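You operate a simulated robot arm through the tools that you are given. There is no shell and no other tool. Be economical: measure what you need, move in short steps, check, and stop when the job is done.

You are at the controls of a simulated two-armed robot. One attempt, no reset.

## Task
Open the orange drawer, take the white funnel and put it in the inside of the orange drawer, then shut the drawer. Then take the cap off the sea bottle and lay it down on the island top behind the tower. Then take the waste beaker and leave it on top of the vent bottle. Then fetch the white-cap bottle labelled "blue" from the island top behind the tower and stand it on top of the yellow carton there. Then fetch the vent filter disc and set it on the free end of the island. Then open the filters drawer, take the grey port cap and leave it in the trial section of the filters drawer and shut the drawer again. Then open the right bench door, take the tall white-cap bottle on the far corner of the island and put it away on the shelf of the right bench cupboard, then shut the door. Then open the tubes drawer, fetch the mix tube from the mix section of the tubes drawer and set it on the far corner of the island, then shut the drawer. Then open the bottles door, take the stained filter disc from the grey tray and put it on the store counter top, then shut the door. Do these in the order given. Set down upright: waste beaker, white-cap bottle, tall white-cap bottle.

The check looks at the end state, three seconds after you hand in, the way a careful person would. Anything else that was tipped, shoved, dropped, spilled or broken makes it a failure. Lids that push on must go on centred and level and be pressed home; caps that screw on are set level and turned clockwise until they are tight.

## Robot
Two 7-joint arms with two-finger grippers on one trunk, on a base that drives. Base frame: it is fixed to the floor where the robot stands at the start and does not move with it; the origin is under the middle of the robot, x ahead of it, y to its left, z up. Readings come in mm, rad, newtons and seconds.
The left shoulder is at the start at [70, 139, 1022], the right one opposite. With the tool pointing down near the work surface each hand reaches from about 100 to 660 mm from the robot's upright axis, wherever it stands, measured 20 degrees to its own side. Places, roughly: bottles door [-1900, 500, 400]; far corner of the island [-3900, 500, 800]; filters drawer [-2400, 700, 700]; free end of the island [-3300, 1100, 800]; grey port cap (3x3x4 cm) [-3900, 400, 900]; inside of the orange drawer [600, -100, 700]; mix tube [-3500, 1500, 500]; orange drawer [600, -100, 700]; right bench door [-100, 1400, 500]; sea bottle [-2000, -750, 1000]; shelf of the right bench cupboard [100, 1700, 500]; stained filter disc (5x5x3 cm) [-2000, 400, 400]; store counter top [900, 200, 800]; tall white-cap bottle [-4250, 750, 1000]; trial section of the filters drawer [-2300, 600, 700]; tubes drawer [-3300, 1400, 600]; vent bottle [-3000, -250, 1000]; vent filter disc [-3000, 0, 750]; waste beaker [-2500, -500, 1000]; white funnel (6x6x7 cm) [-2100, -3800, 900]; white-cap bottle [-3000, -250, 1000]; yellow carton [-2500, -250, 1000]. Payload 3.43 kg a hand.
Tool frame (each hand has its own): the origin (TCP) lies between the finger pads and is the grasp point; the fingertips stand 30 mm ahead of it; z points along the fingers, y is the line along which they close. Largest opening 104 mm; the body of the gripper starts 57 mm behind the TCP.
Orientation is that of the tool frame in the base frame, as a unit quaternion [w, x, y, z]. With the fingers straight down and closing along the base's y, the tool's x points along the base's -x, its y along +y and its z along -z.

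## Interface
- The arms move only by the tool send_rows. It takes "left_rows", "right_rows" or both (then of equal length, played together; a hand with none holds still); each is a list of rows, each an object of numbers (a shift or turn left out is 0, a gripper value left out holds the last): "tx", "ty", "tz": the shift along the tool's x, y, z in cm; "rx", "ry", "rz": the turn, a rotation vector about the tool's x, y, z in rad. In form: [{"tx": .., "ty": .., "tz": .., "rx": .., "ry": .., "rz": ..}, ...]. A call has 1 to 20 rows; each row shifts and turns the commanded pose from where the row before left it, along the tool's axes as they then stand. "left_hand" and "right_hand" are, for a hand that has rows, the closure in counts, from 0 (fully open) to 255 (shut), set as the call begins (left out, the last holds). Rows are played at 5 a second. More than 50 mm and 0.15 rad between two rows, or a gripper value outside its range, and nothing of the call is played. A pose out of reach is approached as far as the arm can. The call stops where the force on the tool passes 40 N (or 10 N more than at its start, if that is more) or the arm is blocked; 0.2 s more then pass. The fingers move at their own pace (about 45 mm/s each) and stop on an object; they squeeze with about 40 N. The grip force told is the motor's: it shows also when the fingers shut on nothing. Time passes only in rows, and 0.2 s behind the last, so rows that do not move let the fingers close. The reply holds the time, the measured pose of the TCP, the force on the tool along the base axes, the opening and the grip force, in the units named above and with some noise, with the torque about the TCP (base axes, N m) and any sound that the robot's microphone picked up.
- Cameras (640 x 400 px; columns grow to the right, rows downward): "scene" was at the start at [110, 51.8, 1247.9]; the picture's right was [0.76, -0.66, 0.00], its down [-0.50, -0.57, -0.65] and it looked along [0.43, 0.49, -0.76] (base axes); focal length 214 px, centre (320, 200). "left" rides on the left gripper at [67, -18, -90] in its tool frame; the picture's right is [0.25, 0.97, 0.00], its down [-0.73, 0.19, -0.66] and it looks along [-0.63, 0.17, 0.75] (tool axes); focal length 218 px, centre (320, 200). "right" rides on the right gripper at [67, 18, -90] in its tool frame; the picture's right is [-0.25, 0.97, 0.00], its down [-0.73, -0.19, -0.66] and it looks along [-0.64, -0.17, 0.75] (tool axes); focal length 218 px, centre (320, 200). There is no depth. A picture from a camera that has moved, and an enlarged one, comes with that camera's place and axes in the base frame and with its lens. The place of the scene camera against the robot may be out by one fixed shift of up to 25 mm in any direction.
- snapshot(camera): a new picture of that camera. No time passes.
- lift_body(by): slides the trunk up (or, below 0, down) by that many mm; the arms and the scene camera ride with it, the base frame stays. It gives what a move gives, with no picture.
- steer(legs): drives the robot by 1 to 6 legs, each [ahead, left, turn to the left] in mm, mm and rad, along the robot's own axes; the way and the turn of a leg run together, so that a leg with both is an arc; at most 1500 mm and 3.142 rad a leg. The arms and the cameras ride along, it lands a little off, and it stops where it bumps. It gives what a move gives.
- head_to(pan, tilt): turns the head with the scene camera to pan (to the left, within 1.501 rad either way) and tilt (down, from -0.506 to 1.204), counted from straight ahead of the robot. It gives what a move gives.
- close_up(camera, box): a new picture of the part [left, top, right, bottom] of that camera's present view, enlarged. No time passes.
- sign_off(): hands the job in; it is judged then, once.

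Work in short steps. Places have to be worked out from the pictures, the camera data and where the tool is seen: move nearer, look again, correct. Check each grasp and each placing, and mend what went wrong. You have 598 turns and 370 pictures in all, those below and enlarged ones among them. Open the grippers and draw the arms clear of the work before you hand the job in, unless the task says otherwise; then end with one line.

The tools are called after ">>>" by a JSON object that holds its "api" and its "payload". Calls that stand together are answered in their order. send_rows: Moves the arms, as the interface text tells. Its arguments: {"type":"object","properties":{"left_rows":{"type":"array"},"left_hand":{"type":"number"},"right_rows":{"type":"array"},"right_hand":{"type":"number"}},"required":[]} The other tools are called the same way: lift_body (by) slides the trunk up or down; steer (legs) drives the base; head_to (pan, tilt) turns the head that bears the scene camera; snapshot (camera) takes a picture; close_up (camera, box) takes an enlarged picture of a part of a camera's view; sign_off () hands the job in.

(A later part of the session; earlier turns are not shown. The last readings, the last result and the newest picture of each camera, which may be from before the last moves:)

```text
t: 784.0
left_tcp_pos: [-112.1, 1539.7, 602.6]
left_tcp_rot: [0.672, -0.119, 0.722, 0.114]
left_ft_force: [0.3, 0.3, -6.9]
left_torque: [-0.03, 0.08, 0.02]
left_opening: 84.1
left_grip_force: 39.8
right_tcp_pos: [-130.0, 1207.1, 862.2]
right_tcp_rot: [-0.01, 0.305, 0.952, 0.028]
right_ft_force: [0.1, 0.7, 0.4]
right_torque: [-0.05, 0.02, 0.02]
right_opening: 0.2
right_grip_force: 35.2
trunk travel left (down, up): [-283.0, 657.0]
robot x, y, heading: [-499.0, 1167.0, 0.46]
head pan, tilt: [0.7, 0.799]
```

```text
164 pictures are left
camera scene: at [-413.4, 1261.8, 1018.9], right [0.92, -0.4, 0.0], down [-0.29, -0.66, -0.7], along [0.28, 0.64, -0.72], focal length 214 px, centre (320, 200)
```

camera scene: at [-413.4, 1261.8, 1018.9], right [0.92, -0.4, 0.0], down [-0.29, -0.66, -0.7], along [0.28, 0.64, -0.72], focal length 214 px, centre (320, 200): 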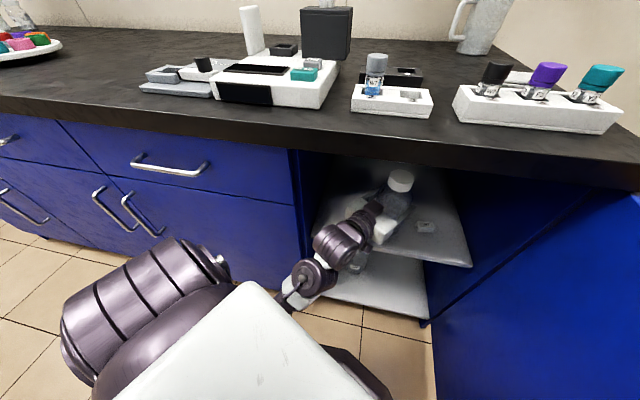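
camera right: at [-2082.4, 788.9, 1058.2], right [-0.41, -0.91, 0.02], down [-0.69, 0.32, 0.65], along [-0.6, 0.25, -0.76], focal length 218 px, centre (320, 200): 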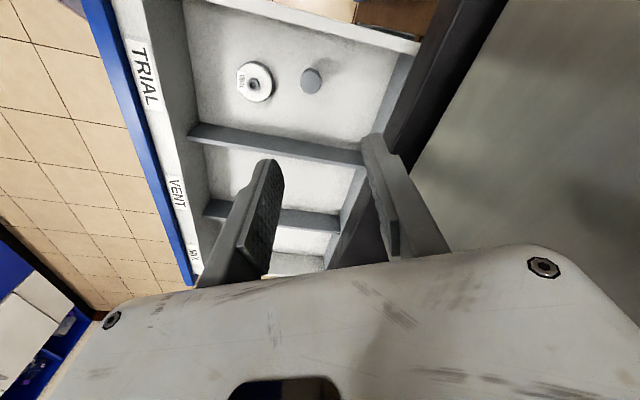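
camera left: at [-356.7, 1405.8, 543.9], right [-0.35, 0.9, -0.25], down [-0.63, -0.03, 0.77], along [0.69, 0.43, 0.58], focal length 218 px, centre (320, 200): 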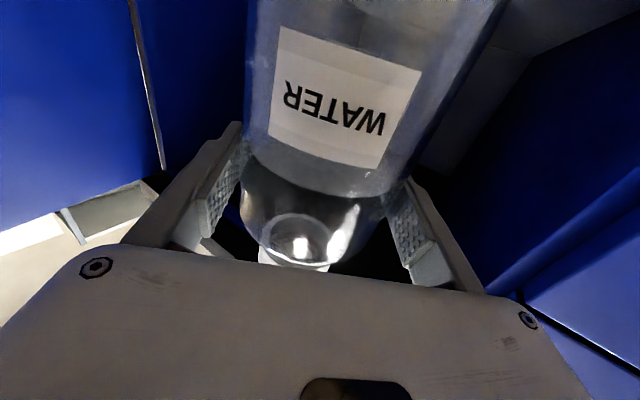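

Bottle is inside the opening. Advance 30 mm more, then lower onto the shelf.

>>> {"api": "steer", "payload": {"legs": [[30, 8, 0]]}}

>>> {"api": "lift_body", "payload": {"by": -15}}

>>> {"api": "lift_body", "payload": {"by": -8}}

>>> {"api": "snapshot", "payload": {"camera": "scene"}}

```text
t: 784.9
left_tcp_pos: [-88.4, 1560.6, 602.7]
left_tcp_rot: [0.672, -0.12, 0.722, 0.115]
left_ft_force: [0.3, 0.5, -7.4]
left_torque: [-0.06, 0.08, -0.02]
left_opening: 84.1
left_grip_force: 39.8
right_tcp_pos: [-108.2, 1226.6, 861.6]
right_tcp_rot: [-0.011, 0.305, 0.952, 0.027]
right_ft_force: [0.8, -0.1, -0.7]
right_torque: [-0.06, 0.02, 0.0]
right_opening: 0.3
right_grip_force: 35.0
trunk travel left (down, up): [-283.0, 657.0]
robot x, y, heading: [-481.0, 1192.1, 0.466]
head pan, tilt: [0.7, 0.799]
```

```text
t: 785.5
left_tcp_pos: [-89.2, 1559.8, 586.1]
left_tcp_rot: [0.672, -0.12, 0.722, 0.115]
left_ft_force: [-0.1, -0.2, -7.0]
left_torque: [-0.03, 0.08, 0.04]
left_opening: 84.1
left_grip_force: 39.7
right_tcp_pos: [-108.4, 1225.8, 847.4]
right_tcp_rot: [-0.01, 0.305, 0.952, 0.028]
right_ft_force: [-1.3, -1.1, 0.3]
right_torque: [-0.05, 0.0, -0.03]
right_opening: 0.0
right_grip_force: 34.4
trunk travel left (down, up): [-268.0, 672.0]
robot x, y, heading: [-479.9, 1193.5, 0.467]
head pan, tilt: [0.7, 0.799]
```

```text
t: 786.0
left_tcp_pos: [-88.1, 1560.2, 580.0]
left_tcp_rot: [0.672, -0.12, 0.722, 0.115]
left_ft_force: [-0.4, 0.2, -7.5]
left_torque: [-0.01, 0.12, 0.02]
left_opening: 83.9
left_grip_force: 40.1
right_tcp_pos: [-109.1, 1227.1, 838.7]
right_tcp_rot: [-0.01, 0.306, 0.952, 0.028]
right_ft_force: [0.1, -0.4, 0.8]
right_torque: [0.0, 0.01, 0.01]
right_opening: 0.1
right_grip_force: 34.7
trunk travel left (down, up): [-260.0, 680.0]
robot x, y, heading: [-478.4, 1192.2, 0.464]
head pan, tilt: [0.7, 0.799]
```

```text
163 pictures are left
camera scene: at [-391.1, 1281.7, 996.1], right [0.92, -0.4, 0.0], down [-0.29, -0.66, -0.7], along [0.28, 0.64, -0.72], focal length 214 px, centre (320, 200)
```

scene: 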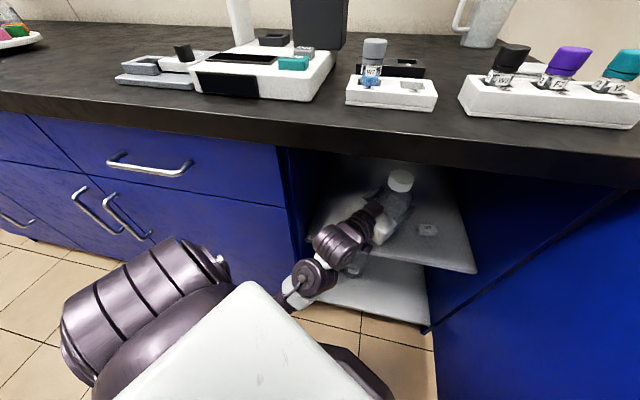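

Continue lowering in small steps to contact.

>>> {"api": "lift_body", "payload": {"by": -6}}

>>> {"api": "lift_body", "payload": {"by": -6}}

>>> {"api": "lift_body", "payload": {"by": -6}}

```text
t: 786.6
left_tcp_pos: [-87.2, 1560.2, 573.6]
left_tcp_rot: [0.672, -0.12, 0.722, 0.115]
left_ft_force: [0.7, 0.1, -7.5]
left_torque: [-0.07, 0.11, -0.02]
left_opening: 83.9
left_grip_force: 40.1
right_tcp_pos: [-108.2, 1227.0, 832.0]
right_tcp_rot: [-0.011, 0.305, 0.952, 0.028]
right_ft_force: [-0.1, 0.4, 0.0]
right_torque: [-0.02, -0.05, 0.03]
right_opening: 0.0
right_grip_force: 34.9
trunk travel left (down, up): [-254.0, 686.0]
robot x, y, heading: [-478.4, 1189.3, 0.464]
head pan, tilt: [0.7, 0.799]
```

```text
t: 787.1
left_tcp_pos: [-89.5, 1561.1, 568.8]
left_tcp_rot: [0.672, -0.12, 0.721, 0.115]
left_ft_force: [-0.1, 0.2, -5.9]
left_torque: [-0.07, 0.09, -0.04]
left_opening: 83.8
left_grip_force: 40.2
right_tcp_pos: [-108.6, 1227.4, 826.4]
right_tcp_rot: [-0.01, 0.306, 0.952, 0.028]
right_ft_force: [-0.5, 0.3, -0.1]
right_torque: [-0.03, 0.0, -0.02]
right_opening: 0.2
right_grip_force: 34.6
trunk travel left (down, up): [-248.0, 692.0]
robot x, y, heading: [-474.5, 1189.9, 0.465]
head pan, tilt: [0.7, 0.799]
```

```text
t: 787.7
left_tcp_pos: [-88.1, 1560.5, 562.0]
left_tcp_rot: [0.672, -0.119, 0.721, 0.115]
left_ft_force: [0.1, 0.4, -7.2]
left_torque: [-0.02, 0.08, 0.01]
left_opening: 84.1
left_grip_force: 39.8
right_tcp_pos: [-107.8, 1225.6, 821.0]
right_tcp_rot: [-0.01, 0.305, 0.952, 0.028]
right_ft_force: [-0.2, 0.6, -0.1]
right_torque: [-0.01, 0.0, 0.01]
right_opening: 0.0
right_grip_force: 34.4
trunk travel left (down, up): [-242.0, 698.0]
robot x, y, heading: [-476.0, 1192.9, 0.468]
head pan, tilt: [0.7, 0.799]
```

No contact yet; continue.

>>> {"api": "lift_body", "payload": {"by": -6}}

>>> {"api": "lift_body", "payload": {"by": -6}}

>>> {"api": "lift_body", "payload": {"by": -6}}

```text
t: 788.2
left_tcp_pos: [-87.9, 1559.8, 557.2]
left_tcp_rot: [0.673, -0.119, 0.721, 0.115]
left_ft_force: [1.3, -0.4, -4.9]
left_torque: [-0.04, -0.09, 0.01]
left_opening: 84.2
left_grip_force: 40.1
right_tcp_pos: [-108.4, 1226.0, 815.2]
right_tcp_rot: [-0.011, 0.305, 0.952, 0.028]
right_ft_force: [0.4, -0.4, 0.2]
right_torque: [-0.01, 0.03, -0.04]
right_opening: 0.0
right_grip_force: 34.2
trunk travel left (down, up): [-236.0, 704.0]
robot x, y, heading: [-476.8, 1192.8, 0.463]
head pan, tilt: [0.7, 0.799]
```

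```text
t: 788.8
left_tcp_pos: [-89.5, 1561.0, 555.5]
left_tcp_rot: [0.677, -0.12, 0.717, 0.117]
left_ft_force: [3.6, 4.8, 23.5]
left_torque: [-0.3, -0.02, -0.04]
left_opening: 84.1
left_grip_force: 39.7
right_tcp_pos: [-111.2, 1227.2, 809.8]
right_tcp_rot: [-0.009, 0.306, 0.952, 0.029]
right_ft_force: [0.3, 0.5, 0.4]
right_torque: [-0.02, 0.01, 0.02]
right_opening: 0.0
right_grip_force: 34.6
trunk travel left (down, up): [-230.0, 710.0]
robot x, y, heading: [-480.3, 1189.6, 0.464]
head pan, tilt: [0.7, 0.799]
```

```text
t: 789.4
left_tcp_pos: [-90.8, 1559.4, 548.0]
left_tcp_rot: [0.676, -0.119, 0.718, 0.116]
left_ft_force: [-2.2, 4.7, 26.4]
left_torque: [-0.01, -0.78, 0.17]
left_opening: 84.3
left_grip_force: 39.5
right_tcp_pos: [-110.0, 1225.4, 802.9]
right_tcp_rot: [-0.009, 0.305, 0.952, 0.029]
right_ft_force: [-0.3, 1.1, -0.1]
right_torque: [0.0, 0.04, 0.02]
right_opening: 0.1
right_grip_force: 34.1
trunk travel left (down, up): [-224.0, 716.0]
robot x, y, heading: [-476.5, 1193.0, 0.457]
head pan, tilt: [0.7, 0.799]
```

Contact. Raise 7 mm to unload, then release and check.

>>> {"api": "lift_body", "payload": {"by": 4}}

>>> {"api": "send_rows", "payload": {"left_rows": [{}, {}, {}], "left_hand": 0}}

>>> {"api": "snapshot", "payload": {"camera": "left"}}

>>> {"api": "close_up", "payload": {"camera": "scene", "box": [290, 150, 490, 330]}}

```text
t: 789.9
left_tcp_pos: [-90.3, 1559.9, 548.6]
left_tcp_rot: [0.672, -0.12, 0.721, 0.116]
left_ft_force: [-1.8, 5.5, 13.0]
left_torque: [0.54, -0.72, 0.3]
left_opening: 84.0
left_grip_force: 40.5
right_tcp_pos: [-109.8, 1225.8, 808.2]
right_tcp_rot: [-0.009, 0.305, 0.952, 0.029]
right_ft_force: [-0.2, -0.2, 0.1]
right_torque: [-0.01, 0.01, 0.01]
right_opening: 0.0
right_grip_force: 34.8
trunk travel left (down, up): [-228.0, 712.0]
robot x, y, heading: [-477.8, 1193.3, 0.461]
head pan, tilt: [0.7, 0.799]
```

```text
t: 790.7
left_tcp_pos: [-88.6, 1560.8, 547.5]
left_tcp_rot: [0.672, -0.12, 0.722, 0.115]
left_ft_force: [-0.1, -0.1, -0.1]
left_torque: [-0.05, -0.02, 0.03]
left_opening: 104.1
left_grip_force: 0.1
right_tcp_pos: [-109.2, 1227.0, 806.9]
right_tcp_rot: [-0.01, 0.305, 0.952, 0.029]
right_ft_force: [0.3, 0.5, 0.5]
right_torque: [0.03, 0.01, -0.03]
right_opening: 0.2
right_grip_force: 35.2
trunk travel left (down, up): [-228.0, 712.0]
robot x, y, heading: [-477.7, 1190.0, 0.465]
head pan, tilt: [0.7, 0.799]
```

```text
162 pictures are left
camera left: at [-173.0, 1515.1, 488.1], right [-0.33, 0.91, -0.25], down [-0.63, -0.02, 0.77], along [0.7, 0.41, 0.58], focal length 218 px, centre (320, 200)
```

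left: 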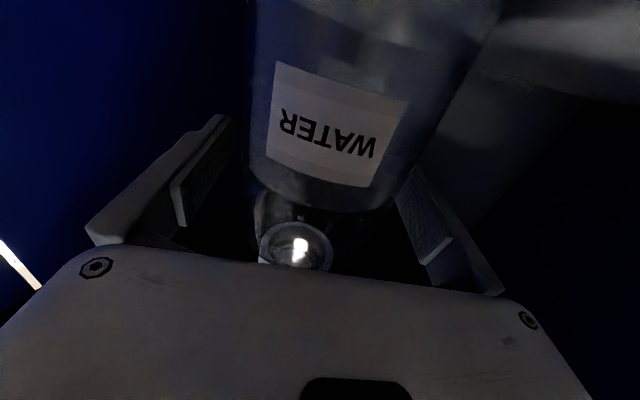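

```text
2.22 times, centred on (390, 240) of scene
camera zoom: at [-391.4, 1281.3, 964.2], right [0.92, -0.4, 0.0], down [-0.28, -0.66, -0.7], along [0.28, 0.64, -0.72], focal length 477 px, centre (164, 111)
```

zoom: 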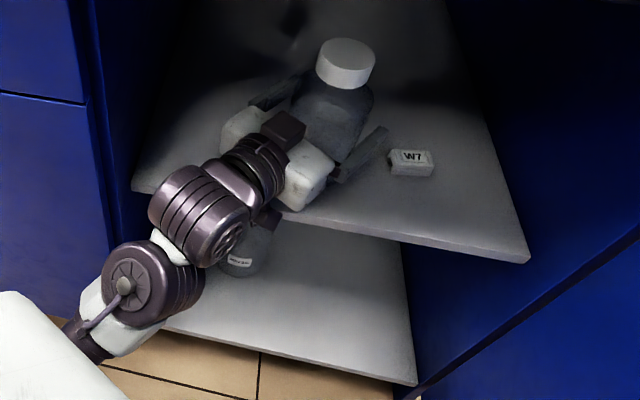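

The bottle stands on the shelf. Back out straight along the tool axis.

>>> {"api": "steer", "payload": {"legs": [[-70, 9, 0]]}}

>>> {"api": "steer", "payload": {"legs": [[-250, 20, 0]]}}

>>> {"api": "snapshot", "payload": {"camera": "scene"}}

```text
t: 791.7
left_tcp_pos: [-155.1, 1536.7, 549.6]
left_tcp_rot: [0.672, -0.119, 0.721, 0.115]
left_ft_force: [-1.0, 0.9, -0.5]
left_torque: [0.03, 0.0, -0.02]
left_opening: 103.8
left_grip_force: 0.1
right_tcp_pos: [-175.3, 1202.6, 807.9]
right_tcp_rot: [-0.008, 0.306, 0.952, 0.028]
right_ft_force: [-0.1, 0.5, -0.6]
right_torque: [0.02, 0.0, -0.01]
right_opening: 0.0
right_grip_force: 35.0
trunk travel left (down, up): [-228.0, 712.0]
robot x, y, heading: [-543.7, 1167.6, 0.464]
head pan, tilt: [0.7, 0.799]
```

```text
t: 793.5
left_tcp_pos: [-389.3, 1441.7, 549.4]
left_tcp_rot: [0.673, -0.119, 0.721, 0.115]
left_ft_force: [0.0, 0.6, 0.9]
left_torque: [0.0, 0.0, 0.0]
left_opening: 104.1
left_grip_force: 0.1
right_tcp_pos: [-409.1, 1108.3, 806.8]
right_tcp_rot: [-0.009, 0.307, 0.951, 0.028]
right_ft_force: [0.2, -0.6, -0.2]
right_torque: [-0.02, 0.01, -0.01]
right_opening: 0.2
right_grip_force: 34.5
trunk travel left (down, up): [-228.0, 712.0]
robot x, y, heading: [-780.2, 1073.2, 0.46]
head pan, tilt: [0.7, 0.799]
```

```text
160 pictures are left
camera scene: at [-692.5, 1164.0, 964.3], right [0.92, -0.4, 0.0], down [-0.29, -0.66, -0.7], along [0.28, 0.64, -0.72], focal length 214 px, centre (320, 200)
```

scene: 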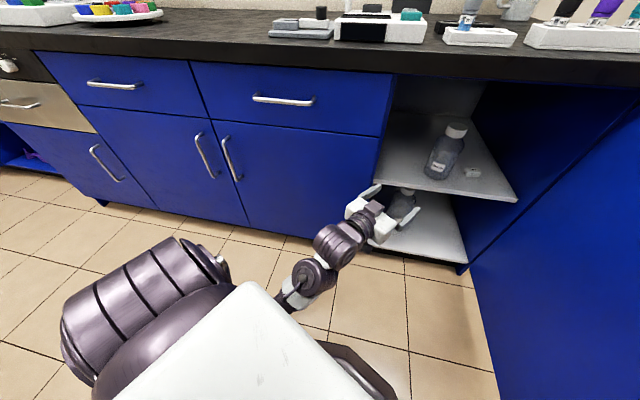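

Zoom to check the bottle's footing on the shelf.

>>> {"api": "close_up", "payload": {"camera": "scene", "box": [370, 90, 530, 210]}}

```text
3.33 times, centred on (450, 150) of scene
camera zoom: at [-692.5, 1164.0, 964.3], right [0.92, -0.4, 0.0], down [-0.29, -0.66, -0.7], along [0.28, 0.64, -0.72], focal length 715 px, centre (-113, 367)
```

zoom: 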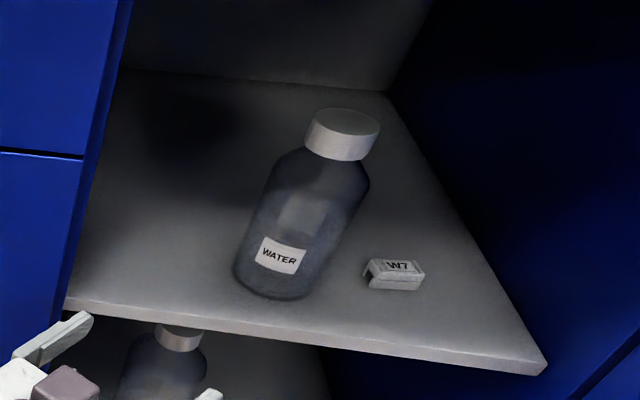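

The bottle stands safely on the shelf. To shut the door I'll bring the closed left hand around to the door's outer side: realign, back off, and strafe right.

>>> {"api": "steer", "payload": {"legs": [[0, 0, 0.484], [-390, 0, 0], [0, -780, 0]]}}

>>> {"api": "send_rows", "payload": {"left_rows": [{}, {}, {}], "left_hand": 255}}

>>> {"api": "head_to", "payload": {"pan": 0.3, "tilt": 0.6}}

>>> {"api": "snapshot", "payload": {"camera": "scene"}}

```text
t: 801.1
left_tcp_pos: [-204.3, 807.2, 547.7]
left_tcp_rot: [0.628, -0.283, 0.674, 0.267]
left_ft_force: [0.1, 0.2, -0.2]
left_torque: [0.03, -0.02, 0.0]
left_opening: 103.9
left_grip_force: 0.1
right_tcp_pos: [-71.2, 500.9, 806.7]
right_tcp_rot: [-0.016, 0.076, 0.997, 0.026]
right_ft_force: [-0.7, -0.1, -0.7]
right_torque: [0.02, -0.01, -0.01]
right_opening: 0.1
right_grip_force: 35.0
trunk travel left (down, up): [-228.0, 712.0]
robot x, y, heading: [-384.1, 305.3, 0.922]
head pan, tilt: [0.7, 0.799]
```

```text
t: 801.9
left_tcp_pos: [-203.6, 809.1, 549.6]
left_tcp_rot: [0.627, -0.283, 0.675, 0.267]
left_ft_force: [0.0, -0.1, -0.7]
left_torque: [0.0, 0.0, -0.02]
left_opening: 33.3
left_grip_force: 0.0
right_tcp_pos: [-72.5, 501.4, 807.6]
right_tcp_rot: [-0.016, 0.077, 0.997, 0.026]
right_ft_force: [0.0, 0.7, 0.8]
right_torque: [-0.03, 0.0, 0.03]
right_opening: 0.1
right_grip_force: 35.0
trunk travel left (down, up): [-228.0, 712.0]
robot x, y, heading: [-384.3, 305.1, 0.929]
head pan, tilt: [0.7, 0.799]
```

```text
t: 802.8
left_tcp_pos: [-204.6, 809.0, 549.5]
left_tcp_rot: [0.628, -0.283, 0.674, 0.267]
left_ft_force: [-0.2, -0.8, 0.0]
left_torque: [0.0, 0.01, -0.01]
left_opening: 0.1
left_grip_force: 34.7
right_tcp_pos: [-72.6, 502.4, 806.7]
right_tcp_rot: [-0.016, 0.076, 0.997, 0.026]
right_ft_force: [0.0, 0.0, -0.4]
right_torque: [-0.01, -0.01, -0.01]
right_opening: 0.3
right_grip_force: 35.3
trunk travel left (down, up): [-228.0, 712.0]
robot x, y, heading: [-385.8, 303.1, 0.928]
head pan, tilt: [0.3, 0.6]
```

```text
158 pictures are left
camera scene: at [-317.2, 421.3, 981.1], right [0.94, -0.33, 0.0], down [-0.19, -0.53, -0.82], along [0.28, 0.78, -0.57], focal length 214 px, centre (320, 200)
```

scene: 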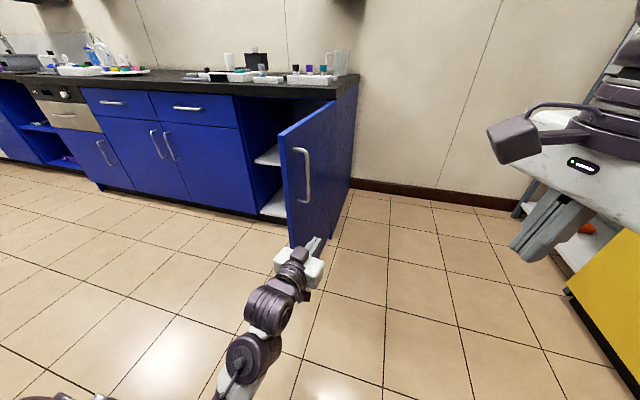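

The hand is just past the door's edge on the outer side. Lower 15 mm to pass under the handle, go ahead 125 mm, then sweep left.

>>> {"api": "lift_body", "payload": {"by": -20}}

>>> {"api": "steer", "payload": {"legs": [[0, -10, 0.016], [120, 0, 0]]}}

>>> {"api": "steer", "payload": {"legs": [[0, 120, 0]]}}

>>> {"api": "snapshot", "payload": {"camera": "scene"}}

```text
t: 803.5
left_tcp_pos: [-204.8, 808.4, 528.6]
left_tcp_rot: [0.628, -0.282, 0.674, 0.267]
left_ft_force: [-0.1, 0.3, -0.4]
left_torque: [-0.01, -0.02, 0.0]
left_opening: 0.0
left_grip_force: 34.7
right_tcp_pos: [-72.7, 500.6, 786.4]
right_tcp_rot: [-0.017, 0.076, 0.997, 0.025]
right_ft_force: [0.5, 0.3, -0.4]
right_torque: [-0.01, -0.04, -0.02]
right_opening: 0.1
right_grip_force: 34.7
trunk travel left (down, up): [-208.0, 732.0]
robot x, y, heading: [-386.9, 304.2, 0.924]
head pan, tilt: [0.3, 0.6]
```

```text
t: 805.0
left_tcp_pos: [-134.6, 903.4, 528.6]
left_tcp_rot: [0.626, -0.288, 0.672, 0.272]
left_ft_force: [0.2, 0.1, -0.2]
left_torque: [0.02, 0.01, -0.04]
left_opening: 0.0
left_grip_force: 34.7
right_tcp_pos: [2.7, 599.9, 785.8]
right_tcp_rot: [-0.016, 0.067, 0.997, 0.026]
right_ft_force: [0.6, 0.2, 0.2]
right_torque: [-0.02, 0.01, -0.02]
right_opening: 0.0
right_grip_force: 34.6
trunk travel left (down, up): [-208.0, 732.0]
robot x, y, heading: [-306.0, 394.6, 0.948]
head pan, tilt: [0.3, 0.6]
```

```text
t: 806.3
left_tcp_pos: [-233.3, 972.9, 528.4]
left_tcp_rot: [0.625, -0.29, 0.671, 0.274]
left_ft_force: [-0.8, -0.4, -0.4]
left_torque: [0.0, -0.02, -0.01]
left_opening: 0.3
left_grip_force: 34.6
right_tcp_pos: [-95.6, 669.8, 787.6]
right_tcp_rot: [-0.016, 0.068, 0.997, 0.025]
right_ft_force: [-1.4, 0.0, 0.8]
right_torque: [-0.01, -0.07, -0.03]
right_opening: 0.1
right_grip_force: 34.3
trunk travel left (down, up): [-208.0, 732.0]
robot x, y, heading: [-405.5, 464.7, 0.949]
head pan, tilt: [0.3, 0.6]
```

```text
157 pictures are left
camera scene: at [-338.7, 584.1, 961.1], right [0.95, -0.32, 0.0], down [-0.18, -0.54, -0.82], along [0.26, 0.78, -0.57], focal length 214 px, centre (320, 200)
```

scene: 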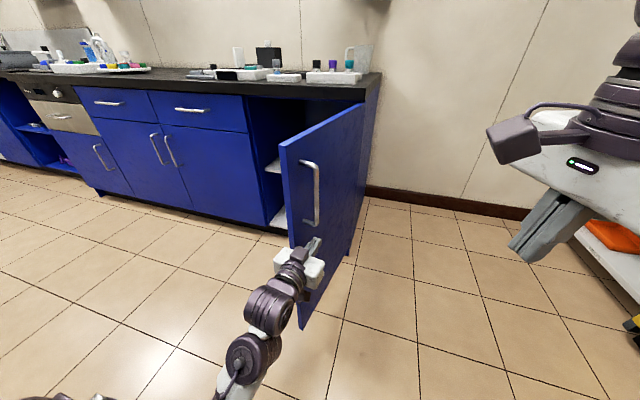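

The door swings. Follow its arc with short legs.

>>> {"api": "steer", "payload": {"legs": [[67, 119, 0], [86, 108, 0]]}}

>>> {"api": "snapshot", "payload": {"camera": "scene"}}

```text
t: 807.3
left_tcp_pos: [-256.3, 1020.2, 529.5]
left_tcp_rot: [0.626, -0.29, 0.672, 0.271]
left_ft_force: [0.8, -0.5, 0.2]
left_torque: [-0.02, -0.02, 0.01]
left_opening: 0.0
left_grip_force: 34.4
right_tcp_pos: [-116.3, 717.5, 786.7]
right_tcp_rot: [-0.016, 0.067, 0.997, 0.026]
right_ft_force: [-0.3, -0.8, -0.6]
right_torque: [0.02, 0.01, 0.0]
right_opening: 0.0
right_grip_force: 34.8
trunk travel left (down, up): [-208.0, 732.0]
robot x, y, heading: [-425.0, 515.7, 0.947]
head pan, tilt: [0.3, 0.6]
stopped in leg 1: the force on the tool passed its limit at 70 N (the readings are from after the stop); the commanded pose is now the measured one
```

```text
156 pictures are left
camera scene: at [-361.0, 633.1, 961.1], right [0.95, -0.32, 0.0], down [-0.18, -0.54, -0.83], along [0.26, 0.78, -0.56], focal length 214 px, centre (320, 200)
```

scene: 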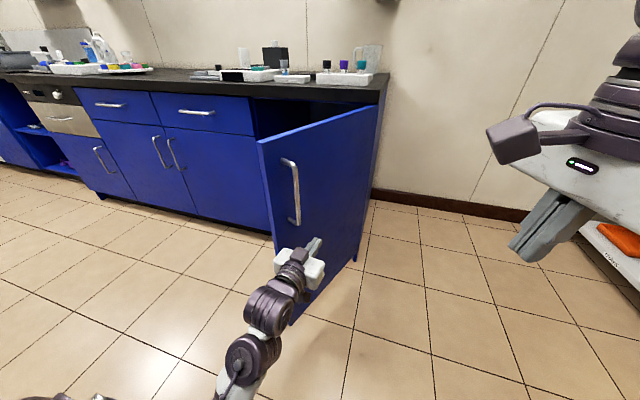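

About 60° now. Continue.

>>> {"api": "steer", "payload": {"legs": [[64, 90, 0]]}}

>>> {"api": "steer", "payload": {"legs": [[70, 85, 0]]}}

>>> {"api": "steer", "payload": {"legs": [[100, 70, 0]]}}

>>> {"api": "snapshot", "payload": {"camera": "scene"}}

```text
t: 808.5
left_tcp_pos: [-292.0, 1127.1, 527.8]
left_tcp_rot: [0.626, -0.29, 0.672, 0.27]
left_ft_force: [0.1, 0.3, 0.3]
left_torque: [0.02, 0.02, -0.02]
left_opening: 0.1
left_grip_force: 34.7
right_tcp_pos: [-153.3, 824.1, 787.1]
right_tcp_rot: [-0.015, 0.067, 0.997, 0.026]
right_ft_force: [-0.4, -0.3, 0.0]
right_torque: [0.0, -0.03, 0.01]
right_opening: 0.0
right_grip_force: 34.6
trunk travel left (down, up): [-208.0, 732.0]
robot x, y, heading: [-463.7, 623.8, 0.95]
head pan, tilt: [0.3, 0.6]
```

```text
t: 809.7
left_tcp_pos: [-319.0, 1233.5, 528.9]
left_tcp_rot: [0.626, -0.29, 0.671, 0.271]
left_ft_force: [0.0, 1.0, 0.1]
left_torque: [-0.04, 0.0, -0.04]
left_opening: 0.1
left_grip_force: 34.7
right_tcp_pos: [-180.4, 931.5, 786.6]
right_tcp_rot: [-0.015, 0.066, 0.997, 0.025]
right_ft_force: [0.0, 0.1, 0.2]
right_torque: [0.02, 0.0, -0.03]
right_opening: 0.0
right_grip_force: 34.9
trunk travel left (down, up): [-208.0, 732.0]
robot x, y, heading: [-493.7, 732.9, 0.948]
head pan, tilt: [0.3, 0.6]
```

```text
t: 810.9
left_tcp_pos: [-319.1, 1355.2, 527.4]
left_tcp_rot: [0.626, -0.29, 0.671, 0.271]
left_ft_force: [-1.0, 0.1, 0.4]
left_torque: [0.05, 0.02, 0.0]
left_opening: 0.0
left_grip_force: 34.6
right_tcp_pos: [-180.2, 1052.0, 786.3]
right_tcp_rot: [-0.016, 0.067, 0.997, 0.026]
right_ft_force: [0.5, -0.4, 0.4]
right_torque: [0.01, 0.0, 0.01]
right_opening: 0.1
right_grip_force: 34.6
trunk travel left (down, up): [-208.0, 732.0]
robot x, y, heading: [-488.7, 849.6, 0.948]
head pan, tilt: [0.3, 0.6]
```

```text
155 pictures are left
camera scene: at [-423.1, 968.4, 961.0], right [0.95, -0.32, 0.0], down [-0.18, -0.54, -0.82], along [0.26, 0.78, -0.57], focal length 214 px, centre (320, 200)
```

scene: 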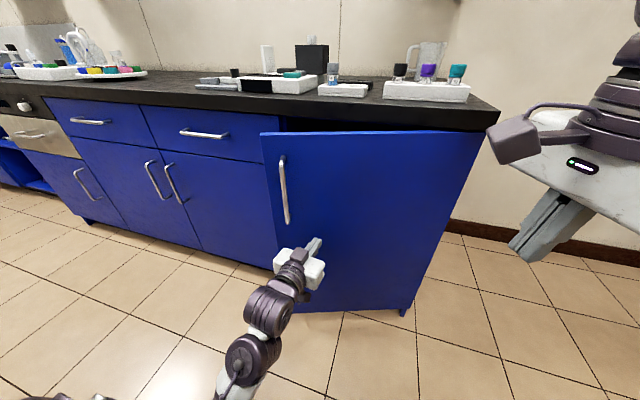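

Nearly closed (~20°). Push straight ahead.

>>> {"api": "steer", "payload": {"legs": [[100, 15, 0]]}}

>>> {"api": "steer", "payload": {"legs": [[70, 5, 0]]}}

>>> {"api": "snapshot", "payload": {"camera": "scene"}}

```text
t: 812.1
left_tcp_pos: [-274.2, 1444.8, 529.6]
left_tcp_rot: [0.626, -0.29, 0.672, 0.271]
left_ft_force: [-0.7, 0.5, 0.7]
left_torque: [0.02, 0.0, 0.04]
left_opening: 0.0
left_grip_force: 34.6
right_tcp_pos: [-134.7, 1142.6, 786.2]
right_tcp_rot: [-0.017, 0.066, 0.997, 0.026]
right_ft_force: [0.4, 1.0, -0.7]
right_torque: [-0.02, 0.02, -0.03]
right_opening: 0.0
right_grip_force: 34.7
trunk travel left (down, up): [-208.0, 732.0]
robot x, y, heading: [-444.6, 936.6, 0.945]
head pan, tilt: [0.3, 0.6]
```

```text
t: 813.1
left_tcp_pos: [-248.0, 1486.6, 527.9]
left_tcp_rot: [0.624, -0.292, 0.673, 0.27]
left_ft_force: [-3.6, -2.8, 0.2]
left_torque: [0.02, -0.01, 0.07]
left_opening: 0.0
left_grip_force: 34.8
right_tcp_pos: [-107.9, 1188.7, 786.0]
right_tcp_rot: [-0.016, 0.066, 0.997, 0.025]
right_ft_force: [-0.4, -0.4, 0.9]
right_torque: [0.02, -0.01, 0.02]
right_opening: 0.0
right_grip_force: 34.7
trunk travel left (down, up): [-208.0, 732.0]
robot x, y, heading: [-422.0, 985.0, 0.95]
head pan, tilt: [0.3, 0.6]
stopped in leg 1: the force on the tool passed its limit at 159 N (the readings are from after the stop); the commanded pose is now the measured one
```

```text
154 pictures are left
camera scene: at [-350.4, 1103.1, 961.2], right [0.95, -0.31, 0.0], down [-0.18, -0.54, -0.83], along [0.26, 0.78, -0.56], focal length 214 px, centre (320, 200)
```

scene: 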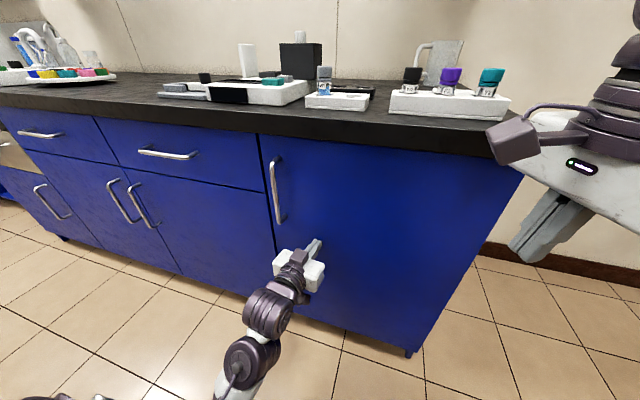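

The door is flush shut. Next the tubes drawer: back off, roll the left hand so the fingers close vertically again, and drive to the island's far front end.

>>> {"api": "steer", "payload": {"legs": [[-400, 0, 0]]}}

>>> {"api": "send_rows", "payload": {"left_rows": [{"rz": -0.1428}, {"rz": -0.1428}, {"rz": -0.1428}, {"rz": -0.1428}, {"rz": -0.1428}, {"rz": -0.1428}, {"rz": -0.1428}, {"rz": -0.1428}, {"rz": -0.1428}, {"rz": -0.1428}, {"rz": -0.1428}], "left_hand": 140}}

>>> {"api": "lift_body", "payload": {"by": 300}}

>>> {"api": "steer", "payload": {"legs": [[0, 0, 3.135], [0, -1500, 0], [0, -1150, 0]]}}

>>> {"api": "head_to", "payload": {"pan": 0.0, "tilt": 0.6}}

>>> {"api": "snapshot", "payload": {"camera": "scene"}}

```text
t: 815.6
left_tcp_pos: [-485.1, 1157.6, 528.2]
left_tcp_rot: [0.624, -0.293, 0.672, 0.272]
left_ft_force: [0.4, 0.3, 0.0]
left_torque: [-0.01, 0.0, 0.0]
left_opening: 0.0
left_grip_force: 34.4
right_tcp_pos: [-341.3, 861.7, 787.2]
right_tcp_rot: [-0.016, 0.062, 0.998, 0.025]
right_ft_force: [0.9, -0.6, 0.0]
right_torque: [0.0, 0.04, 0.0]
right_opening: 0.0
right_grip_force: 34.9
trunk travel left (down, up): [-208.0, 732.0]
robot x, y, heading: [-649.6, 657.2, 0.961]
head pan, tilt: [0.3, 0.6]
```

```text
t: 818.0
left_tcp_pos: [-486.0, 1158.2, 527.1]
left_tcp_rot: [-0.633, 0.683, -0.266, 0.248]
left_ft_force: [0.2, -0.8, -0.2]
left_torque: [0.04, -0.01, 0.0]
left_opening: 47.1
left_grip_force: 0.1
right_tcp_pos: [-341.8, 860.5, 785.3]
right_tcp_rot: [-0.017, 0.061, 0.998, 0.025]
right_ft_force: [-0.1, 0.7, 0.1]
right_torque: [-0.01, 0.0, 0.02]
right_opening: 0.0
right_grip_force: 34.8
trunk travel left (down, up): [-208.0, 732.0]
robot x, y, heading: [-647.9, 656.6, 0.961]
head pan, tilt: [0.3, 0.6]
```

```text
t: 821.0
left_tcp_pos: [-486.2, 1158.5, 827.9]
left_tcp_rot: [-0.633, 0.683, -0.268, 0.248]
left_ft_force: [0.1, 0.1, 0.0]
left_torque: [0.0, -0.01, -0.06]
left_opening: 47.0
left_grip_force: 0.1
right_tcp_pos: [-341.4, 861.8, 1085.9]
right_tcp_rot: [-0.017, 0.062, 0.998, 0.024]
right_ft_force: [0.8, -0.6, -0.3]
right_torque: [0.03, 0.02, -0.01]
right_opening: 0.0
right_grip_force: 34.9
trunk travel left (down, up): [-508.0, 432.0]
robot x, y, heading: [-650.0, 656.4, 0.961]
head pan, tilt: [0.3, 0.6]
```

```text
t: 841.3
left_tcp_pos: [-3031.5, 1536.8, 828.8]
left_tcp_rot: [-0.224, 0.241, 0.693, -0.642]
left_ft_force: [-0.3, 0.2, 0.2]
left_torque: [-0.01, 0.02, 0.02]
left_opening: 47.0
left_grip_force: 0.0
right_tcp_pos: [-3197.2, 1820.5, 1085.9]
right_tcp_rot: [0.023, 0.999, -0.023, 0.017]
right_ft_force: [-1.4, -0.5, 0.0]
right_torque: [-0.02, -0.03, -0.02]
right_opening: 0.0
right_grip_force: 34.9
trunk travel left (down, up): [-508.0, 432.0]
robot x, y, heading: [-2909.6, 2050.7, -2.107]
head pan, tilt: [0.3, 0.6]
```

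```text
t: 842.1
left_tcp_pos: [-3031.2, 1537.1, 827.8]
left_tcp_rot: [-0.223, 0.24, 0.692, -0.643]
left_ft_force: [0.0, -0.6, -0.6]
left_torque: [0.02, -0.01, 0.0]
left_opening: 47.0
left_grip_force: 0.1
right_tcp_pos: [-3196.5, 1820.1, 1086.2]
right_tcp_rot: [0.024, 0.999, -0.023, 0.017]
right_ft_force: [-0.8, 0.0, -1.1]
right_torque: [-0.01, -0.01, 0.0]
right_opening: 0.0
right_grip_force: 34.3
trunk travel left (down, up): [-508.0, 432.0]
robot x, y, heading: [-2905.0, 2046.7, -2.104]
head pan, tilt: [0.0, 0.6]
```

```text
153 pictures are left
camera scene: at [-2968.6, 1923.8, 1261.1], right [-0.86, 0.51, 0.0], down [0.29, 0.49, -0.82], along [-0.42, -0.71, -0.57], focal length 214 px, centre (320, 200)
```

scene: 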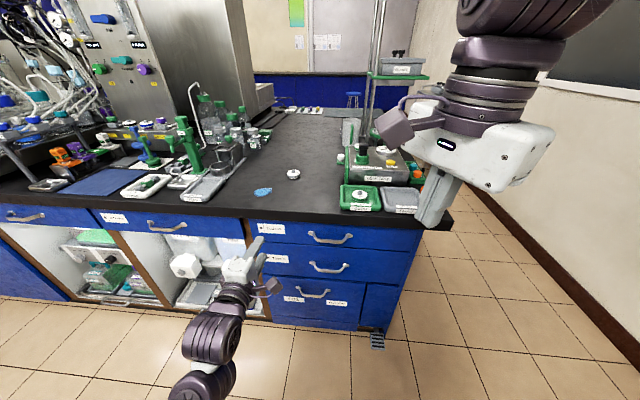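

Zoom to read the three drawer labels.

>>> {"api": "close_up", "payload": {"camera": "scene", "box": [230, 205, 440, 335]}}

```text
3.05 times, centred on (335, 270) of scene
camera zoom: at [-2968.6, 1923.8, 1261.1], right [-0.86, 0.51, 0.0], down [0.29, 0.49, -0.82], along [-0.42, -0.71, -0.57], focal length 654 px, centre (274, -13)
```

zoom: 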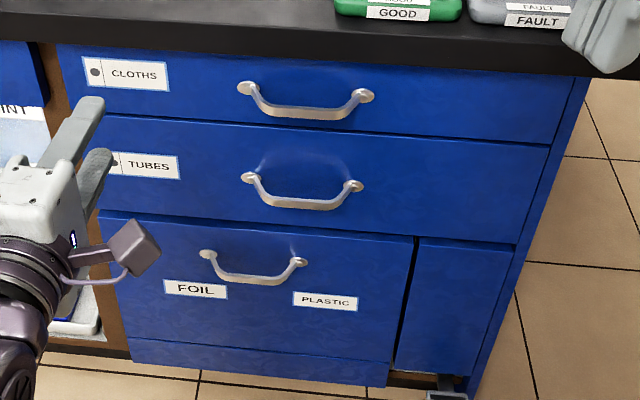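

TUBES is the middle drawer; its bar should be near u≈-3520, z≈587. Align, lower and look with the hand camera.

>>> {"api": "steer", "payload": {"legs": [[0, 0, -0.094], [-20, -116, 0]]}}

>>> {"api": "lift_body", "payload": {"by": -235}}

>>> {"api": "snapshot", "payload": {"camera": "left"}}

```text
t: 843.9
left_tcp_pos: [-3162.1, 1636.2, 828.4]
left_tcp_rot: [-0.254, 0.274, 0.68, -0.631]
left_ft_force: [-0.4, 0.0, -0.1]
left_torque: [-0.02, 0.02, 0.02]
left_opening: 46.8
left_grip_force: 0.2
right_tcp_pos: [-3302.6, 1935.6, 1085.6]
right_tcp_rot: [0.025, 0.997, -0.07, 0.017]
right_ft_force: [-0.8, -0.3, -0.1]
right_torque: [-0.02, -0.04, 0.01]
right_opening: 0.0
right_grip_force: 34.4
trunk travel left (down, up): [-508.0, 432.0]
robot x, y, heading: [-2989.2, 2136.2, -2.2]
head pan, tilt: [0.0, 0.6]
```

```text
t: 846.3
left_tcp_pos: [-3162.0, 1635.4, 593.5]
left_tcp_rot: [-0.255, 0.274, 0.68, -0.631]
left_ft_force: [0.3, 0.7, -0.2]
left_torque: [0.02, 0.02, -0.01]
left_opening: 47.1
left_grip_force: 0.1
right_tcp_pos: [-3302.2, 1935.0, 851.9]
right_tcp_rot: [0.025, 0.997, -0.07, 0.016]
right_ft_force: [0.1, -0.2, 0.1]
right_torque: [-0.01, -0.02, 0.0]
right_opening: 0.0
right_grip_force: 34.6
trunk travel left (down, up): [-273.0, 667.0]
robot x, y, heading: [-2991.8, 2136.9, -2.198]
head pan, tilt: [0.0, 0.6]
```

```text
151 pictures are left
camera left: at [-3150.8, 1748.4, 618.1], right [-0.13, 0.23, -0.96], down [0.99, -0.02, -0.14], along [-0.05, -0.97, -0.22], focal length 218 px, centre (320, 200)
```

left: 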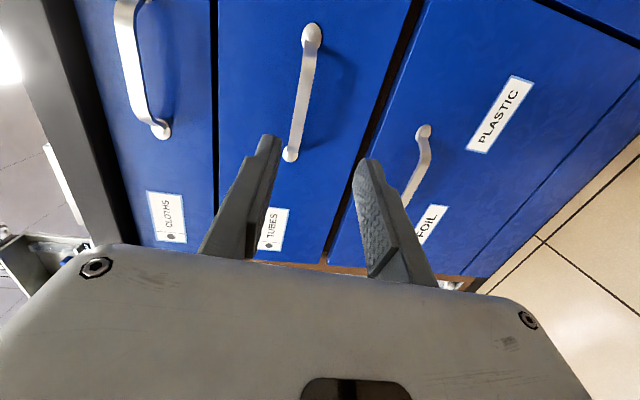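

Bar at u≈-3535, z≈603, ~148 mm ahead. Adjust and approach.

>>> {"api": "lift_body", "payload": {"by": 9}}

>>> {"api": "steer", "payload": {"legs": [[85, -14, 0]]}}

>>> {"api": "snapshot", "payload": {"camera": "left"}}

```text
t: 846.9
left_tcp_pos: [-3162.7, 1636.3, 602.5]
left_tcp_rot: [-0.254, 0.274, 0.68, -0.632]
left_ft_force: [-0.4, 0.4, -0.3]
left_torque: [0.04, -0.02, -0.04]
left_opening: 46.9
left_grip_force: 0.1
right_tcp_pos: [-3301.4, 1933.9, 859.8]
right_tcp_rot: [0.024, 0.997, -0.07, 0.015]
right_ft_force: [-0.3, -0.5, 1.1]
right_torque: [0.0, 0.06, -0.02]
right_opening: 0.0
right_grip_force: 34.5
trunk travel left (down, up): [-282.0, 658.0]
robot x, y, heading: [-2988.7, 2135.3, -2.197]
head pan, tilt: [0.0, 0.6]
```

```text
t: 848.0
left_tcp_pos: [-3225.6, 1573.6, 602.1]
left_tcp_rot: [-0.254, 0.275, 0.681, -0.63]
left_ft_force: [1.1, 0.0, -0.4]
left_torque: [-0.03, 0.03, 0.04]
left_opening: 46.8
left_grip_force: 0.1
right_tcp_pos: [-3364.3, 1873.3, 859.6]
right_tcp_rot: [0.024, 0.997, -0.072, 0.017]
right_ft_force: [-0.9, -0.7, 0.0]
right_torque: [0.02, -0.01, -0.01]
right_opening: 0.0
right_grip_force: 34.4
trunk travel left (down, up): [-282.0, 658.0]
robot x, y, heading: [-3047.8, 2074.7, -2.202]
head pan, tilt: [0.0, 0.6]
```

```text
150 pictures are left
camera left: at [-3213.3, 1687.3, 626.6], right [-0.13, 0.23, -0.96], down [0.99, -0.02, -0.14], along [-0.06, -0.97, -0.22], focal length 218 px, centre (320, 200)
```

left: 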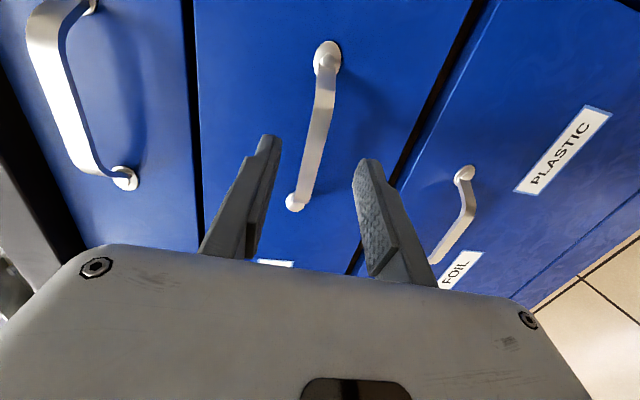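

Raise 5 mm, advance ~57 mm and close.

>>> {"api": "lift_body", "payload": {"by": 5}}

>>> {"api": "steer", "payload": {"legs": [[57, -5, 0]]}}

>>> {"api": "send_rows", "payload": {"left_rows": [{}, {}, {}, {}], "left_hand": 255}}

>>> {"api": "snapshot", "payload": {"camera": "left"}}

```text
t: 848.5
left_tcp_pos: [-3224.5, 1576.4, 607.3]
left_tcp_rot: [-0.254, 0.274, 0.68, -0.631]
left_ft_force: [0.3, -0.6, -0.9]
left_torque: [-0.03, 0.01, 0.01]
left_opening: 47.2
left_grip_force: 0.0
right_tcp_pos: [-3362.7, 1873.2, 866.1]
right_tcp_rot: [0.024, 0.997, -0.071, 0.016]
right_ft_force: [0.5, 0.6, -0.2]
right_torque: [0.01, 0.0, 0.01]
right_opening: 0.2
right_grip_force: 34.4
trunk travel left (down, up): [-287.0, 653.0]
robot x, y, heading: [-3053.7, 2073.8, -2.2]
head pan, tilt: [0.0, 0.6]
```

```text
t: 849.6
left_tcp_pos: [-3261.6, 1532.3, 610.4]
left_tcp_rot: [-0.256, 0.275, 0.677, -0.633]
left_ft_force: [2.2, 4.4, -1.4]
left_torque: [-0.1, 0.08, 0.03]
left_opening: 44.6
left_grip_force: 0.1
right_tcp_pos: [-3401.3, 1830.1, 865.5]
right_tcp_rot: [0.025, 0.997, -0.07, 0.016]
right_ft_force: [0.3, -0.2, -0.4]
right_torque: [0.0, -0.03, -0.02]
right_opening: 0.2
right_grip_force: 34.8
trunk travel left (down, up): [-287.0, 653.0]
robot x, y, heading: [-3089.6, 2031.2, -2.196]
head pan, tilt: [0.0, 0.6]
stopped in leg 1: the force on the tool passed its limit at 45 N (the readings are from after the stop); the commanded pose is now the measured one
```

```text
t: 850.5
left_tcp_pos: [-3262.9, 1531.7, 600.4]
left_tcp_rot: [-0.253, 0.277, 0.686, -0.623]
left_ft_force: [-2.4, -1.1, -14.8]
left_torque: [0.25, 0.51, 0.82]
left_opening: 10.0
left_grip_force: 38.0
right_tcp_pos: [-3401.6, 1828.5, 865.4]
right_tcp_rot: [0.023, 0.997, -0.07, 0.016]
right_ft_force: [0.4, 0.2, 0.3]
right_torque: [-0.04, 0.01, 0.0]
right_opening: 0.1
right_grip_force: 34.5
trunk travel left (down, up): [-287.0, 653.0]
robot x, y, heading: [-3088.1, 2028.6, -2.199]
head pan, tilt: [0.0, 0.6]
stopped in row 4 (left hand): the force on the tool passed its limit at 43 N (the readings are from after the stop); the commanded pose is now the measured one
```

```text
149 pictures are left
camera left: at [-3251.3, 1643.6, 626.5], right [-0.12, 0.24, -0.96], down [0.99, -0.02, -0.13], along [-0.05, -0.97, -0.24], focal length 218 px, centre (320, 200)
```

left: 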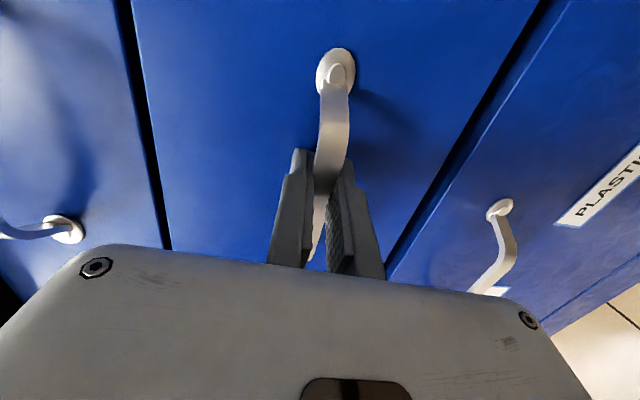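

Gripped. Pull the TUBES drawer out in stages.

>>> {"api": "steer", "payload": {"legs": [[-120, 0, 0]]}}

>>> {"api": "steer", "payload": {"legs": [[-120, 0, 0]]}}

>>> {"api": "steer", "payload": {"legs": [[-80, 0, 0]]}}

>>> {"api": "send_rows", "payload": {"left_rows": [{}, {}, {"tz": -3}, {"tz": -3}, {"tz": -3}], "left_hand": 140}}

>>> {"api": "lift_body", "payload": {"by": 400}}

>>> {"api": "head_to", "payload": {"pan": 0.0, "tilt": 0.8}}

>>> {"api": "snapshot", "payload": {"camera": "scene"}}

```text
t: 851.8
left_tcp_pos: [-3192.9, 1627.9, 599.9]
left_tcp_rot: [-0.252, 0.277, 0.686, -0.623]
left_ft_force: [2.8, -0.1, -29.0]
left_torque: [0.36, 0.69, 0.2]
left_opening: 9.4
left_grip_force: 43.3
right_tcp_pos: [-3333.0, 1922.8, 864.5]
right_tcp_rot: [0.024, 0.997, -0.071, 0.016]
right_ft_force: [0.6, -0.4, 0.2]
right_torque: [0.02, 0.02, 0.03]
right_opening: 0.0
right_grip_force: 34.4
trunk travel left (down, up): [-287.0, 653.0]
robot x, y, heading: [-3019.7, 2125.8, -2.202]
head pan, tilt: [0.0, 0.6]
```

```text
t: 853.0
left_tcp_pos: [-3121.7, 1725.7, 598.8]
left_tcp_rot: [-0.252, 0.278, 0.686, -0.623]
left_ft_force: [2.8, -0.7, -14.9]
left_torque: [0.38, 0.62, 0.54]
left_opening: 9.7
left_grip_force: 43.2
right_tcp_pos: [-3261.6, 2021.9, 864.6]
right_tcp_rot: [0.024, 0.997, -0.071, 0.016]
right_ft_force: [0.2, -0.2, -0.8]
right_torque: [0.0, -0.03, 0.02]
right_opening: 0.0
right_grip_force: 34.7
trunk travel left (down, up): [-287.0, 653.0]
robot x, y, heading: [-2949.5, 2225.4, -2.202]
head pan, tilt: [0.0, 0.6]
```

```text
t: 854.1
left_tcp_pos: [-3074.6, 1790.5, 598.8]
left_tcp_rot: [-0.252, 0.278, 0.687, -0.623]
left_ft_force: [1.3, -0.9, -7.1]
left_torque: [0.39, 0.59, 0.49]
left_opening: 9.4
left_grip_force: 43.6
right_tcp_pos: [-3214.0, 2088.6, 864.1]
right_tcp_rot: [0.024, 0.997, -0.071, 0.015]
right_ft_force: [0.3, 0.4, -0.4]
right_torque: [-0.01, 0.06, -0.03]
right_opening: 0.0
right_grip_force: 34.9
trunk travel left (down, up): [-287.0, 653.0]
robot x, y, heading: [-2902.5, 2288.4, -2.201]
head pan, tilt: [0.0, 0.6]
```

```text
t: 855.3
left_tcp_pos: [-3055.6, 1813.1, 604.0]
left_tcp_rot: [-0.251, 0.279, 0.686, -0.623]
left_ft_force: [-0.6, -0.2, -0.2]
left_torque: [-0.02, 0.01, -0.02]
left_opening: 47.0
left_grip_force: 0.1
left hand out of reach, approached as far as the arm can: row 4, 5
right_tcp_pos: [-3214.8, 2087.0, 864.8]
right_tcp_rot: [0.024, 0.997, -0.071, 0.015]
right_ft_force: [0.5, 0.2, 0.2]
right_torque: [0.03, 0.0, -0.02]
right_opening: 0.1
right_grip_force: 34.7
trunk travel left (down, up): [-287.0, 653.0]
robot x, y, heading: [-2902.2, 2287.2, -2.203]
head pan, tilt: [0.0, 0.6]
```

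```text
t: 856.2
left_tcp_pos: [-3055.2, 1813.6, 641.4]
left_tcp_rot: [-0.248, 0.282, 0.694, -0.614]
left_ft_force: [-0.3, 0.3, 0.5]
left_torque: [0.04, 0.01, 0.01]
left_opening: 47.0
left_grip_force: 0.1
right_tcp_pos: [-3214.4, 2089.1, 910.5]
right_tcp_rot: [0.025, 0.997, -0.071, 0.015]
right_ft_force: [-0.1, 0.3, 1.0]
right_torque: [-0.02, 0.02, 0.0]
right_opening: 0.0
right_grip_force: 34.9
trunk travel left (down, up): [-332.0, 608.0]
robot x, y, heading: [-2904.6, 2287.3, -2.201]
head pan, tilt: [0.0, 0.6]
stopped: the force on the tool passed its limit at 47 N (the readings are from after the stop); the commanded pose is now the measured one
```

```text
t: 857.0
left_tcp_pos: [-3055.0, 1812.9, 638.6]
left_tcp_rot: [-0.248, 0.282, 0.696, -0.612]
left_ft_force: [0.3, 0.4, -0.6]
left_torque: [0.03, -0.01, -0.01]
left_opening: 46.8
left_grip_force: 0.1
right_tcp_pos: [-3214.0, 2088.3, 909.9]
right_tcp_rot: [0.024, 0.997, -0.071, 0.014]
right_ft_force: [0.2, 0.6, -0.4]
right_torque: [-0.02, -0.03, -0.02]
right_opening: 0.0
right_grip_force: 34.7
trunk travel left (down, up): [-332.0, 608.0]
robot x, y, heading: [-2900.4, 2289.7, -2.203]
head pan, tilt: [0.0, 0.799]
```

```text
148 pictures are left
camera scene: at [-2970.0, 2176.2, 1068.0], right [-0.81, 0.59, 0.0], down [0.42, 0.58, -0.7], along [-0.41, -0.56, -0.72], focal length 214 px, centre (320, 200)
```

scene: 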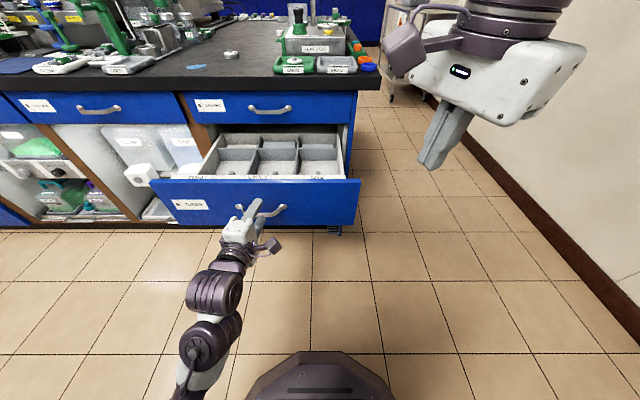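

The lower finger caught the handle while rising. I'll go back down, back off with the base, then rise.

>>> {"api": "lift_body", "payload": {"by": -36}}

>>> {"api": "steer", "payload": {"legs": [[-130, 0, 0]]}}

>>> {"api": "lift_body", "payload": {"by": 400}}

>>> {"api": "close_up", "payload": {"camera": "scene", "box": [160, 150, 400, 290]}}

```text
t: 857.8
left_tcp_pos: [-3055.4, 1813.1, 601.4]
left_tcp_rot: [-0.248, 0.282, 0.695, -0.613]
left_ft_force: [-0.2, 0.3, 0.4]
left_torque: [0.02, 0.03, 0.0]
left_opening: 46.8
left_grip_force: 0.0
right_tcp_pos: [-3213.0, 2089.5, 873.5]
right_tcp_rot: [0.025, 0.997, -0.071, 0.017]
right_ft_force: [0.3, 0.7, -0.1]
right_torque: [0.0, -0.01, 0.01]
right_opening: 0.2
right_grip_force: 34.7
trunk travel left (down, up): [-296.0, 644.0]
robot x, y, heading: [-2901.7, 2286.7, -2.198]
head pan, tilt: [0.0, 0.799]
```

```text
t: 859.1
left_tcp_pos: [-2977.4, 1920.8, 603.8]
left_tcp_rot: [-0.248, 0.281, 0.696, -0.613]
left_ft_force: [0.0, -0.5, 0.0]
left_torque: [-0.01, 0.0, -0.01]
left_opening: 46.8
left_grip_force: 0.1
right_tcp_pos: [-3135.1, 2196.3, 873.7]
right_tcp_rot: [0.024, 0.997, -0.072, 0.016]
right_ft_force: [-0.8, 0.4, 0.0]
right_torque: [-0.01, -0.01, 0.0]
right_opening: 0.0
right_grip_force: 35.2
trunk travel left (down, up): [-296.0, 644.0]
robot x, y, heading: [-2821.4, 2394.9, -2.204]
head pan, tilt: [0.0, 0.799]
```

```text
t: 862.9
left_tcp_pos: [-2978.0, 1920.1, 1002.1]
left_tcp_rot: [-0.248, 0.282, 0.696, -0.612]
left_ft_force: [0.2, -0.6, 0.1]
left_torque: [0.0, -0.02, 0.01]
left_opening: 47.0
left_grip_force: 0.1
right_tcp_pos: [-3135.2, 2195.2, 1273.6]
right_tcp_rot: [0.025, 0.997, -0.072, 0.015]
right_ft_force: [0.6, 0.2, -0.5]
right_torque: [0.02, -0.02, -0.02]
right_opening: 0.0
right_grip_force: 34.6
trunk travel left (down, up): [-696.0, 244.0]
robot x, y, heading: [-2821.9, 2396.3, -2.2]
head pan, tilt: [0.0, 0.799]
```

```text
2.67 times, centred on (280, 220) of scene
camera zoom: at [-2892.0, 2283.2, 1431.9], right [-0.81, 0.59, 0.0], down [0.42, 0.58, -0.7], along [-0.41, -0.56, -0.72], focal length 572 px, centre (427, 147)
```

zoom: 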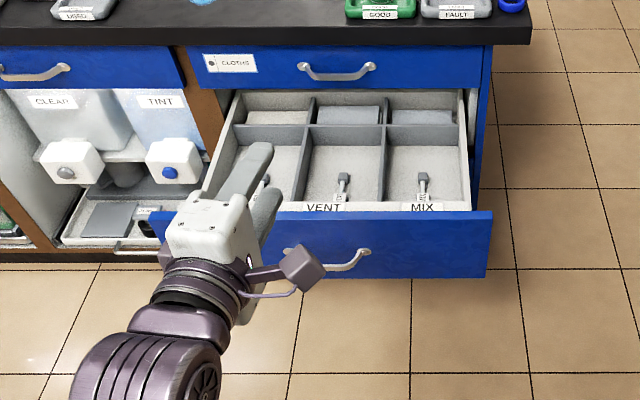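

MIX is the front-right section. Zoom closer on its tube.

>>> {"api": "close_up", "payload": {"camera": "scene", "box": [290, 190, 350, 230]}}

```text
10.00 times, centred on (320, 210) of scene
camera zoom: at [-2892.0, 2283.2, 1431.9], right [-0.81, 0.59, 0.0], down [0.42, 0.58, -0.7], along [-0.41, -0.56, -0.72], focal length 2145 px, centre (320, 100)
```

zoom: 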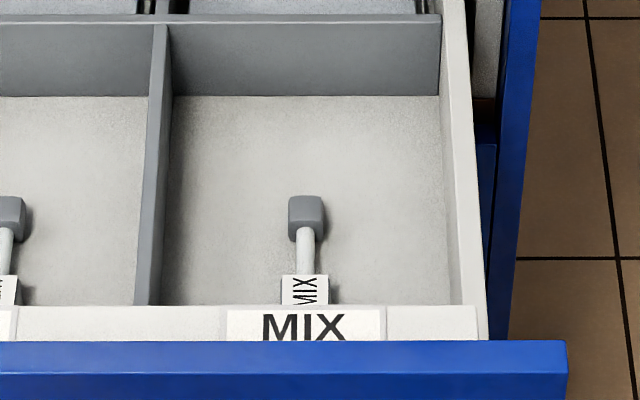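

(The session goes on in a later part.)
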